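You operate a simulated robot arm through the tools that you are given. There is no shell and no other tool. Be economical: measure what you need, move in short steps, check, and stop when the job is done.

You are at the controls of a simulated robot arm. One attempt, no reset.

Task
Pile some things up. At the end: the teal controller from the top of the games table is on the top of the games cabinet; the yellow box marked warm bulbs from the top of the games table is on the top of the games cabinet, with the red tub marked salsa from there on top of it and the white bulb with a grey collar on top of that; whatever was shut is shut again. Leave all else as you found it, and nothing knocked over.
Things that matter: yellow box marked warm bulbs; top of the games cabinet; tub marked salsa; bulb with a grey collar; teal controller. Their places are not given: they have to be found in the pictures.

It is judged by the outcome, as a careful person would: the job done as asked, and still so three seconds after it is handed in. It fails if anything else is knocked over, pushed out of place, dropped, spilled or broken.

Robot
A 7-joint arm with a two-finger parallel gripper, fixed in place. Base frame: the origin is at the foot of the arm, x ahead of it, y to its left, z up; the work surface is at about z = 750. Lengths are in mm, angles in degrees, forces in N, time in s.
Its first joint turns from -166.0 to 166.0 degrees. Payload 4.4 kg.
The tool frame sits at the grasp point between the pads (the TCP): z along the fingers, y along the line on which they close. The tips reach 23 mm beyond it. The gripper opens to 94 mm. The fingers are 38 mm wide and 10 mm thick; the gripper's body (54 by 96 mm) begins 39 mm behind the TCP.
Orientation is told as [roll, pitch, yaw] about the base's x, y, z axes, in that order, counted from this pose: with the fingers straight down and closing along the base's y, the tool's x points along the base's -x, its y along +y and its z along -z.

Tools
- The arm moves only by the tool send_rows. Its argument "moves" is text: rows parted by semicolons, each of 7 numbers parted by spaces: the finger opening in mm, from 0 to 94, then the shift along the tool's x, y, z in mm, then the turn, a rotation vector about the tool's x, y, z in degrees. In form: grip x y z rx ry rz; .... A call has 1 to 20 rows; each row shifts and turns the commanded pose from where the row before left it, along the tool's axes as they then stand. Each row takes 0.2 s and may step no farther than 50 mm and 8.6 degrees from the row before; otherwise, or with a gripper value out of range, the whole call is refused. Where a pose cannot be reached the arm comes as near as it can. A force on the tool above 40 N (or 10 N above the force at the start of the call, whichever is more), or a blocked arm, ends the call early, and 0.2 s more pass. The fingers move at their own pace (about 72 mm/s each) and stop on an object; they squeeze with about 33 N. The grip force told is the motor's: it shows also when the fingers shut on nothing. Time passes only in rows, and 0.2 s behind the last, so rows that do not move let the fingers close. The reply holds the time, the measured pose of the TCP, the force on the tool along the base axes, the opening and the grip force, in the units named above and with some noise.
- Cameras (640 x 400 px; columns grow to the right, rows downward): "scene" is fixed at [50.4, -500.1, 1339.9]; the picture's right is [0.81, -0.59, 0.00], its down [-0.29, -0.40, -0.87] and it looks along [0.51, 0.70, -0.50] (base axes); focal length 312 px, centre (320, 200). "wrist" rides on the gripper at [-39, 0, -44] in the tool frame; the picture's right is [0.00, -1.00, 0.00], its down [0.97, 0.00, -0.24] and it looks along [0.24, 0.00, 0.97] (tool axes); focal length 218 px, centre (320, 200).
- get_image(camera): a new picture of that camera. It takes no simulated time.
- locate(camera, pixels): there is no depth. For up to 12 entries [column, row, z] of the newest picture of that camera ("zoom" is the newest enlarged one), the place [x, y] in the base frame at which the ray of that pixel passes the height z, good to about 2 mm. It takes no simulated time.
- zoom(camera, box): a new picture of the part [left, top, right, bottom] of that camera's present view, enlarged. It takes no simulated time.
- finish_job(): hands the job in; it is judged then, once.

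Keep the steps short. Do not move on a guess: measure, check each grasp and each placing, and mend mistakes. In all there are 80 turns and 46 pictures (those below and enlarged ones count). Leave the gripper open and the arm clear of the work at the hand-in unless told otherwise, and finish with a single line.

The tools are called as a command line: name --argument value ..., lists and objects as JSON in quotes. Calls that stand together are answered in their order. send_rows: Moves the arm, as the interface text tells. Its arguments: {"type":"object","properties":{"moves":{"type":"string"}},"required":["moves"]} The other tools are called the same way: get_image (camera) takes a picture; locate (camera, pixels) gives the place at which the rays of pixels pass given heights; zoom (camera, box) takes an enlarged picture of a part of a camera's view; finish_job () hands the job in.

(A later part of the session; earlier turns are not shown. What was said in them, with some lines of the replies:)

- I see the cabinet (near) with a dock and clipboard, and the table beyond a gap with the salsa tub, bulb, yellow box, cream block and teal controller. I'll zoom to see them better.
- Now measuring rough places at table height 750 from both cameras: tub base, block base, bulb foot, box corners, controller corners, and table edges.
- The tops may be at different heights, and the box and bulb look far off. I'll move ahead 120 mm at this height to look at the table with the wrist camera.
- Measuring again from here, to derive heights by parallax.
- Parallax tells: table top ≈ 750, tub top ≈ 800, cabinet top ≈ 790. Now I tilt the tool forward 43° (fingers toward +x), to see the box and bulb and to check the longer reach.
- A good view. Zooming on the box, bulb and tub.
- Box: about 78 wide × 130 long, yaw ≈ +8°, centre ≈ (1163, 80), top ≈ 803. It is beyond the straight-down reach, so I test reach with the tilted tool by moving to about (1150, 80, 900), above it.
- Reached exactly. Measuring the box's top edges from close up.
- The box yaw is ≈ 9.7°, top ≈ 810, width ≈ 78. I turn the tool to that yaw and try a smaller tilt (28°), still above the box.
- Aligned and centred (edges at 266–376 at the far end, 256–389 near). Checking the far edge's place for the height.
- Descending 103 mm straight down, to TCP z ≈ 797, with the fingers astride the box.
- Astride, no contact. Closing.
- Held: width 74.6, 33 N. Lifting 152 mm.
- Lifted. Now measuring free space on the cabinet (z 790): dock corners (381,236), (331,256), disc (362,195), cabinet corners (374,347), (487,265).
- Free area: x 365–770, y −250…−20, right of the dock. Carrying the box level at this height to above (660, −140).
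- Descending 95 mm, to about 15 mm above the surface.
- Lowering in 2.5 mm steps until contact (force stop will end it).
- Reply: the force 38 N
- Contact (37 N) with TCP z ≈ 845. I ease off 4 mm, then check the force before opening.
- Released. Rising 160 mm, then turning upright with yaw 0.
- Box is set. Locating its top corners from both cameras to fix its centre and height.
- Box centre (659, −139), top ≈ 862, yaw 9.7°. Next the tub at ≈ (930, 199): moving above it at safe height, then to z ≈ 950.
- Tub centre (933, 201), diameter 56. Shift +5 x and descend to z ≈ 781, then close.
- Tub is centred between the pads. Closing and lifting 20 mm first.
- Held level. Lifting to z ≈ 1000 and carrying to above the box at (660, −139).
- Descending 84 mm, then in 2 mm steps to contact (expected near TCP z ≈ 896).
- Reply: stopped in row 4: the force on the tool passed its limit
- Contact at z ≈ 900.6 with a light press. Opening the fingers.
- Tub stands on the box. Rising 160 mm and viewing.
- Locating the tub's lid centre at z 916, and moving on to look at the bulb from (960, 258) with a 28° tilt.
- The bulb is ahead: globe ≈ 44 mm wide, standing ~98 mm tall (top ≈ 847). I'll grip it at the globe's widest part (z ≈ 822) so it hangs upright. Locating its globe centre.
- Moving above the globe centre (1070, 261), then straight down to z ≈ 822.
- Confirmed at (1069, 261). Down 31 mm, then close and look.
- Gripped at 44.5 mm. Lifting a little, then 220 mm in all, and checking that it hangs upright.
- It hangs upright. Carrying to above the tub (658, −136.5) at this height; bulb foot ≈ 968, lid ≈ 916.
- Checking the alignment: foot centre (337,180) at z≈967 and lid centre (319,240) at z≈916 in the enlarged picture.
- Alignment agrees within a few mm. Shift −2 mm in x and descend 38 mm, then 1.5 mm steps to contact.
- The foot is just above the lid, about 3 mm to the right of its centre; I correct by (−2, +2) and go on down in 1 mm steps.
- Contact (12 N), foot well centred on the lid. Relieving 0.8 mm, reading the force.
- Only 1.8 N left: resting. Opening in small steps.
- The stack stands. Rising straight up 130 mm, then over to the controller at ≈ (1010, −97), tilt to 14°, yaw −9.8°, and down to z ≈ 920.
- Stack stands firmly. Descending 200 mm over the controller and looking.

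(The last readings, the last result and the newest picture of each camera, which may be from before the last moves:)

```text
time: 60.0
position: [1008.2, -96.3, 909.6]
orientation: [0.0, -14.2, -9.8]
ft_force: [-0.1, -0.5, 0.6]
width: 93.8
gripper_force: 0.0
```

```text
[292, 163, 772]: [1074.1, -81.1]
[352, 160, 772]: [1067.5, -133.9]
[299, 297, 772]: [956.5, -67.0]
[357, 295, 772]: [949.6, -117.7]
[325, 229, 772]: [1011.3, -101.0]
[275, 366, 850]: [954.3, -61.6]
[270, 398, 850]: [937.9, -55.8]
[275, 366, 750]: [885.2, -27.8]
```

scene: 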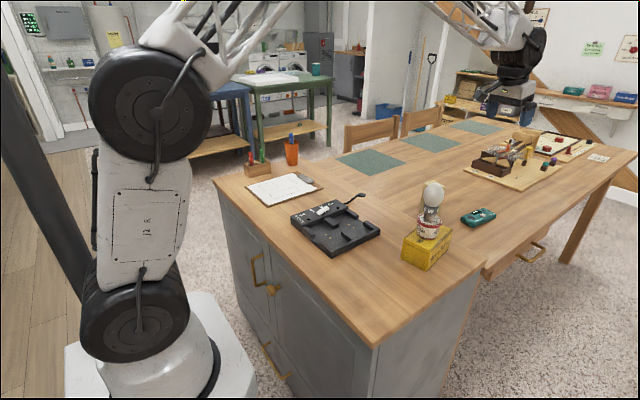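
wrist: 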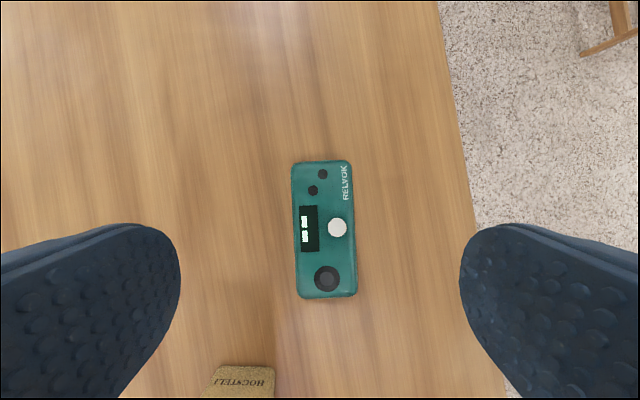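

Controller yaw ≈ −7.3°, centre (1012, −100). Correcting and descending to z ≈ 830 to check clearances.

send_rows --moves "94 -4 -3.3 1 0 0 0; 94 0 0 0 -0.61 0 -2.43; 94 9.6 0 38.4 0 0 0; 94 9.6 0 38.4 0 0 0; 94 0 0 0 0 0 0"

zoom --camera "scene" --box '[410, 130, 530, 240]'

get_image --camera "wrist"

```text
time: 61.2
position: [1014.0, -102.4, 832.2]
orientation: [0.1, -14.2, -7.4]
ft_force: [0.0, -0.5, 0.5]
width: 93.9
gripper_force: 0.1
```

```text
3.64 times, centred on (470, 185) of scene
```

zoom: 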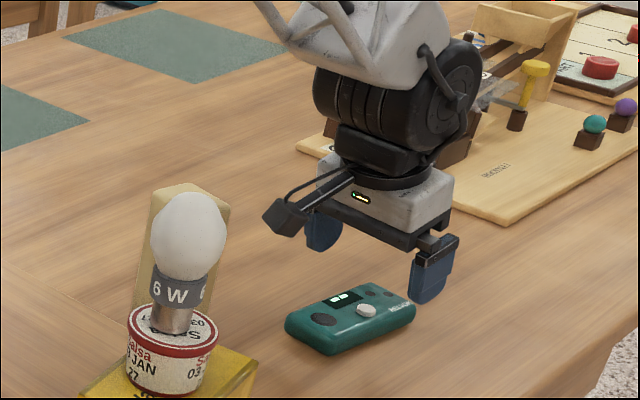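

```text
8 pictures are left
```

wrist: 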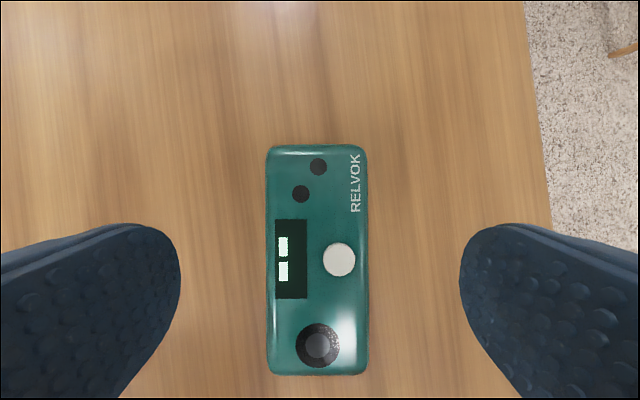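

Aligned and clear. Descending to z ≈ 780 (tips just above the table), then closing.

send_rows --moves "94 4.9 0 19.4 0 0 0; 94 4.9 0 19.4 0 0 0; 94 2.9 0 11.6 0 0 0; 94 0 0 0 0 0 0; 94 0 0 0 0 0 0; 30 0 0 0 0 0 0; 30 0 0 0 0 0 0; 30 0 0 0 0 0 0; 30 0 0 0 0 0 0; 30 0 0 0 0 0 0"

```text
time: 63.4
position: [1013.4, -102.0, 781.6]
orientation: [0.0, -14.2, -7.4]
ft_force: [0.4, 0.4, 0.1]
width: 55.6
gripper_force: 32.9
```

Held at 55.6 mm. Lifting 60 mm and checking.

send_rows --moves "30 -2.4 0 -9.7 0 0 0; 30 -4.9 0 -19.4 0 0 0; 30 -7.3 0 -29 0 0 0; 30 0 0 0 0 0 0"

zoom --camera "scene" --box '[410, 130, 530, 240]'

```text
time: 64.4
position: [1013.5, -100.1, 839.9]
orientation: [0.0, -14.2, -7.3]
ft_force: [-0.5, -1.0, -1.1]
width: 55.6
gripper_force: 33.8
```

```text
3.64 times, centred on (470, 185) of scene
```

zoom: 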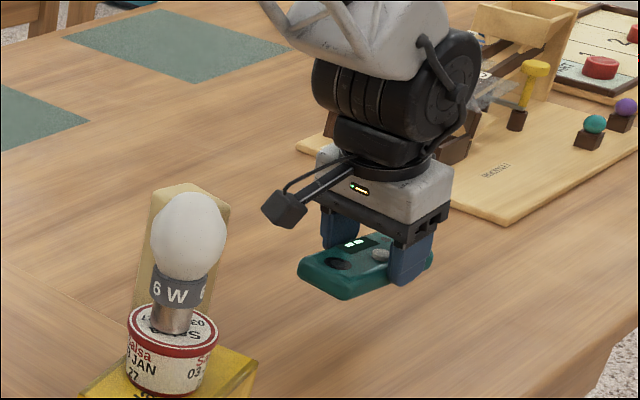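

Held firmly and level. Raising to z ≈ 1120 and carrying over the stack (top ≈ 1008) to above (450, −140).

send_rows --moves "30 -11.4 0 -45.3 0 0 0; 30 -11.4 0 -45.3 0 0 0; 30 -11.4 0 -45.3 0 0 0; 30 -11.4 0 -45.3 0 0 0; 30 -11.4 0 -45.3 0 0 0; 30 -11.4 0 -45.3 0 0 0; 30 0 0 0 0 0 0"

send_rows --moves "30 41.25 -8.63 -10.42 0 0 0; 30 41.25 -8.63 -10.42 0 0 0; 30 41.25 -8.63 -10.42 0 0 0; 30 41.25 -8.63 -10.42 0 0 0; 30 41.25 -8.63 -10.42 0 0 0; 30 41.25 -8.63 -10.42 0 0 0; 30 41.25 -8.63 -10.42 0 0 0; 30 41.25 -8.63 -10.42 0 0 0; 30 41.25 -8.63 -10.42 0 0 0; 30 41.25 -8.63 -10.42 0 0 0; 30 41.25 -8.63 -10.42 0 0 0; 30 41.25 -8.63 -10.42 0 0 0; 30 41.25 -8.63 -10.42 0 0 0; 30 0 0 0 0 0 0"

get_image --camera "scene"

```text
time: 66.0
position: [1013.9, -101.5, 1120.7]
orientation: [0.0, -14.2, -7.3]
ft_force: [-0.4, -0.1, -1.1]
width: 55.5
gripper_force: 32.8
```

```text
time: 69.0
position: [451.3, -139.3, 1121.2]
orientation: [0.0, -14.2, -7.3]
ft_force: [0.3, -0.2, -1.2]
width: 55.8
gripper_force: 33.3
```

```text
6 pictures are left
```

scene: 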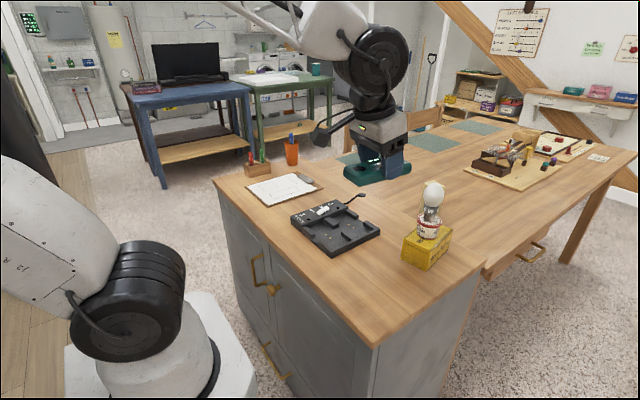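

All well. Descending 275 mm to z ≈ 846.

send_rows --moves "30 9.63 0 38.1 0 0 0; 30 9.63 0 38.1 0 0 0; 30 9.63 0 38.1 0 0 0; 30 9.63 0 38.1 0 0 0; 30 9.63 0 38.1 0 0 0; 30 9.63 0 38.1 0 0 0; 30 9.63 0 38.1 0 0 0; 30 0 0 0 0 0 0"

zoom --camera "scene" --box '[300, 170, 480, 330]'

```text
time: 70.8
position: [450.4, -142.2, 846.7]
orientation: [0.0, -14.3, -7.3]
ft_force: [-0.2, -0.8, -1.4]
width: 55.1
gripper_force: 32.6
```

```text
2.50 times, centred on (390, 250) of scene
```

zoom: 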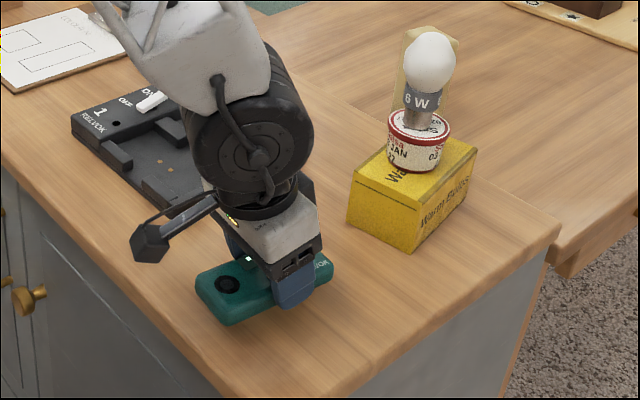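

Clear of dock and stack. Lowering in small steps to contact.

send_rows --moves "30 1.2 0 4.8 0 0 0; 30 1 0 3.9 0 0 0; 30 0.5 0 1.94 0 0 0; 30 0.37 0 1.45 0 0 0; 30 0.37 0 1.45 0 0 0; 30 0.37 0 1.45 0 0 0; 30 0.37 0 1.45 0 0 0; 30 0 0 0 0 0 0"

```text
time: 72.6
position: [450.7, -141.6, 831.0]
orientation: [0.0, -14.3, -7.3]
ft_force: [-3.2, -1.4, 25.0]
width: 55.6
gripper_force: 32.6
```

Contact (25 N). Easing 1.3 mm and reading.

send_rows --moves "30 -0.32 0 -1.3 0 0 0; 30 0 0 0 0 0 0"

```text
time: 73.2
position: [451.8, -141.7, 830.4]
orientation: [0.0, -14.2, -7.3]
ft_force: [2.4, -1.7, 6.4]
width: 55.7
gripper_force: 32.6
```

Resting lightly. Opening, then rising 60 mm; beyond that I'll look first.

send_rows --moves "94 0 0 0 0 0 0; 94 0 0 0 0 0 0; 94 0 0 0 0 0 0; 94 0 0 0 0 0 0; 94 -4.9 0 -19.4 0 0 0; 94 -9.8 0 -38.8 0 0 0; 94 -9.8 0 -38.8 0 0 0; 94 -9.8 0 -38.8 0 0 0; 94 -9.8 0 -38.8 0 0 0; 94 -9.8 0 -38.8 0 0 0; 94 -9.8 0 -38.8 0 0 0; 94 0 0 0 0 0 0"

get_image --camera "scene"

get_image --camera "wrist"

```text
time: 75.8
position: [449.2, -143.5, 1089.8]
orientation: [0.0, -14.2, -7.3]
ft_force: [0.7, -0.3, 0.5]
width: 93.8
gripper_force: 0.0
```

```text
4 pictures are left
```

scene: 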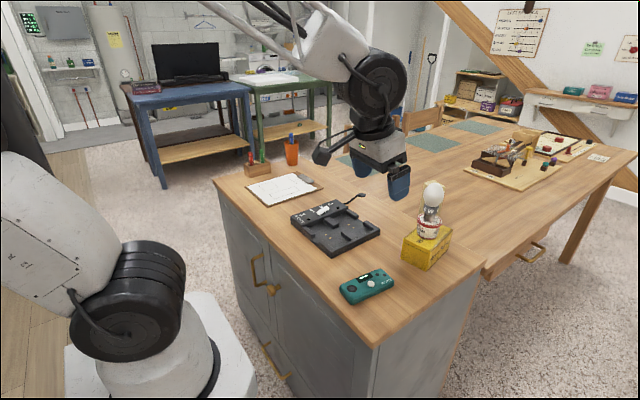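

```text
3 pictures are left
```

wrist: 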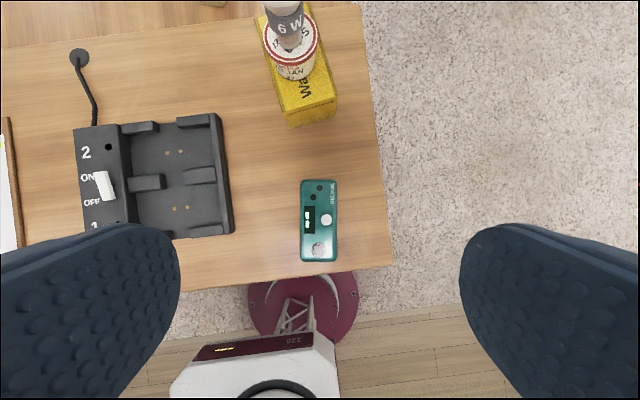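

The controller lies on the cabinet, the box, tub and bulb are stacked, nothing else moved, no doors or drawers were opened, and the gripper is open and clear. Handing in.

finish_job

```text
The job is handed in.
```

The job is handed in: the teal controller is on the games cabinet, and beside it stand the warm-bulbs box, the salsa tub on it and the bulb on top, with nothing else moved or opened.
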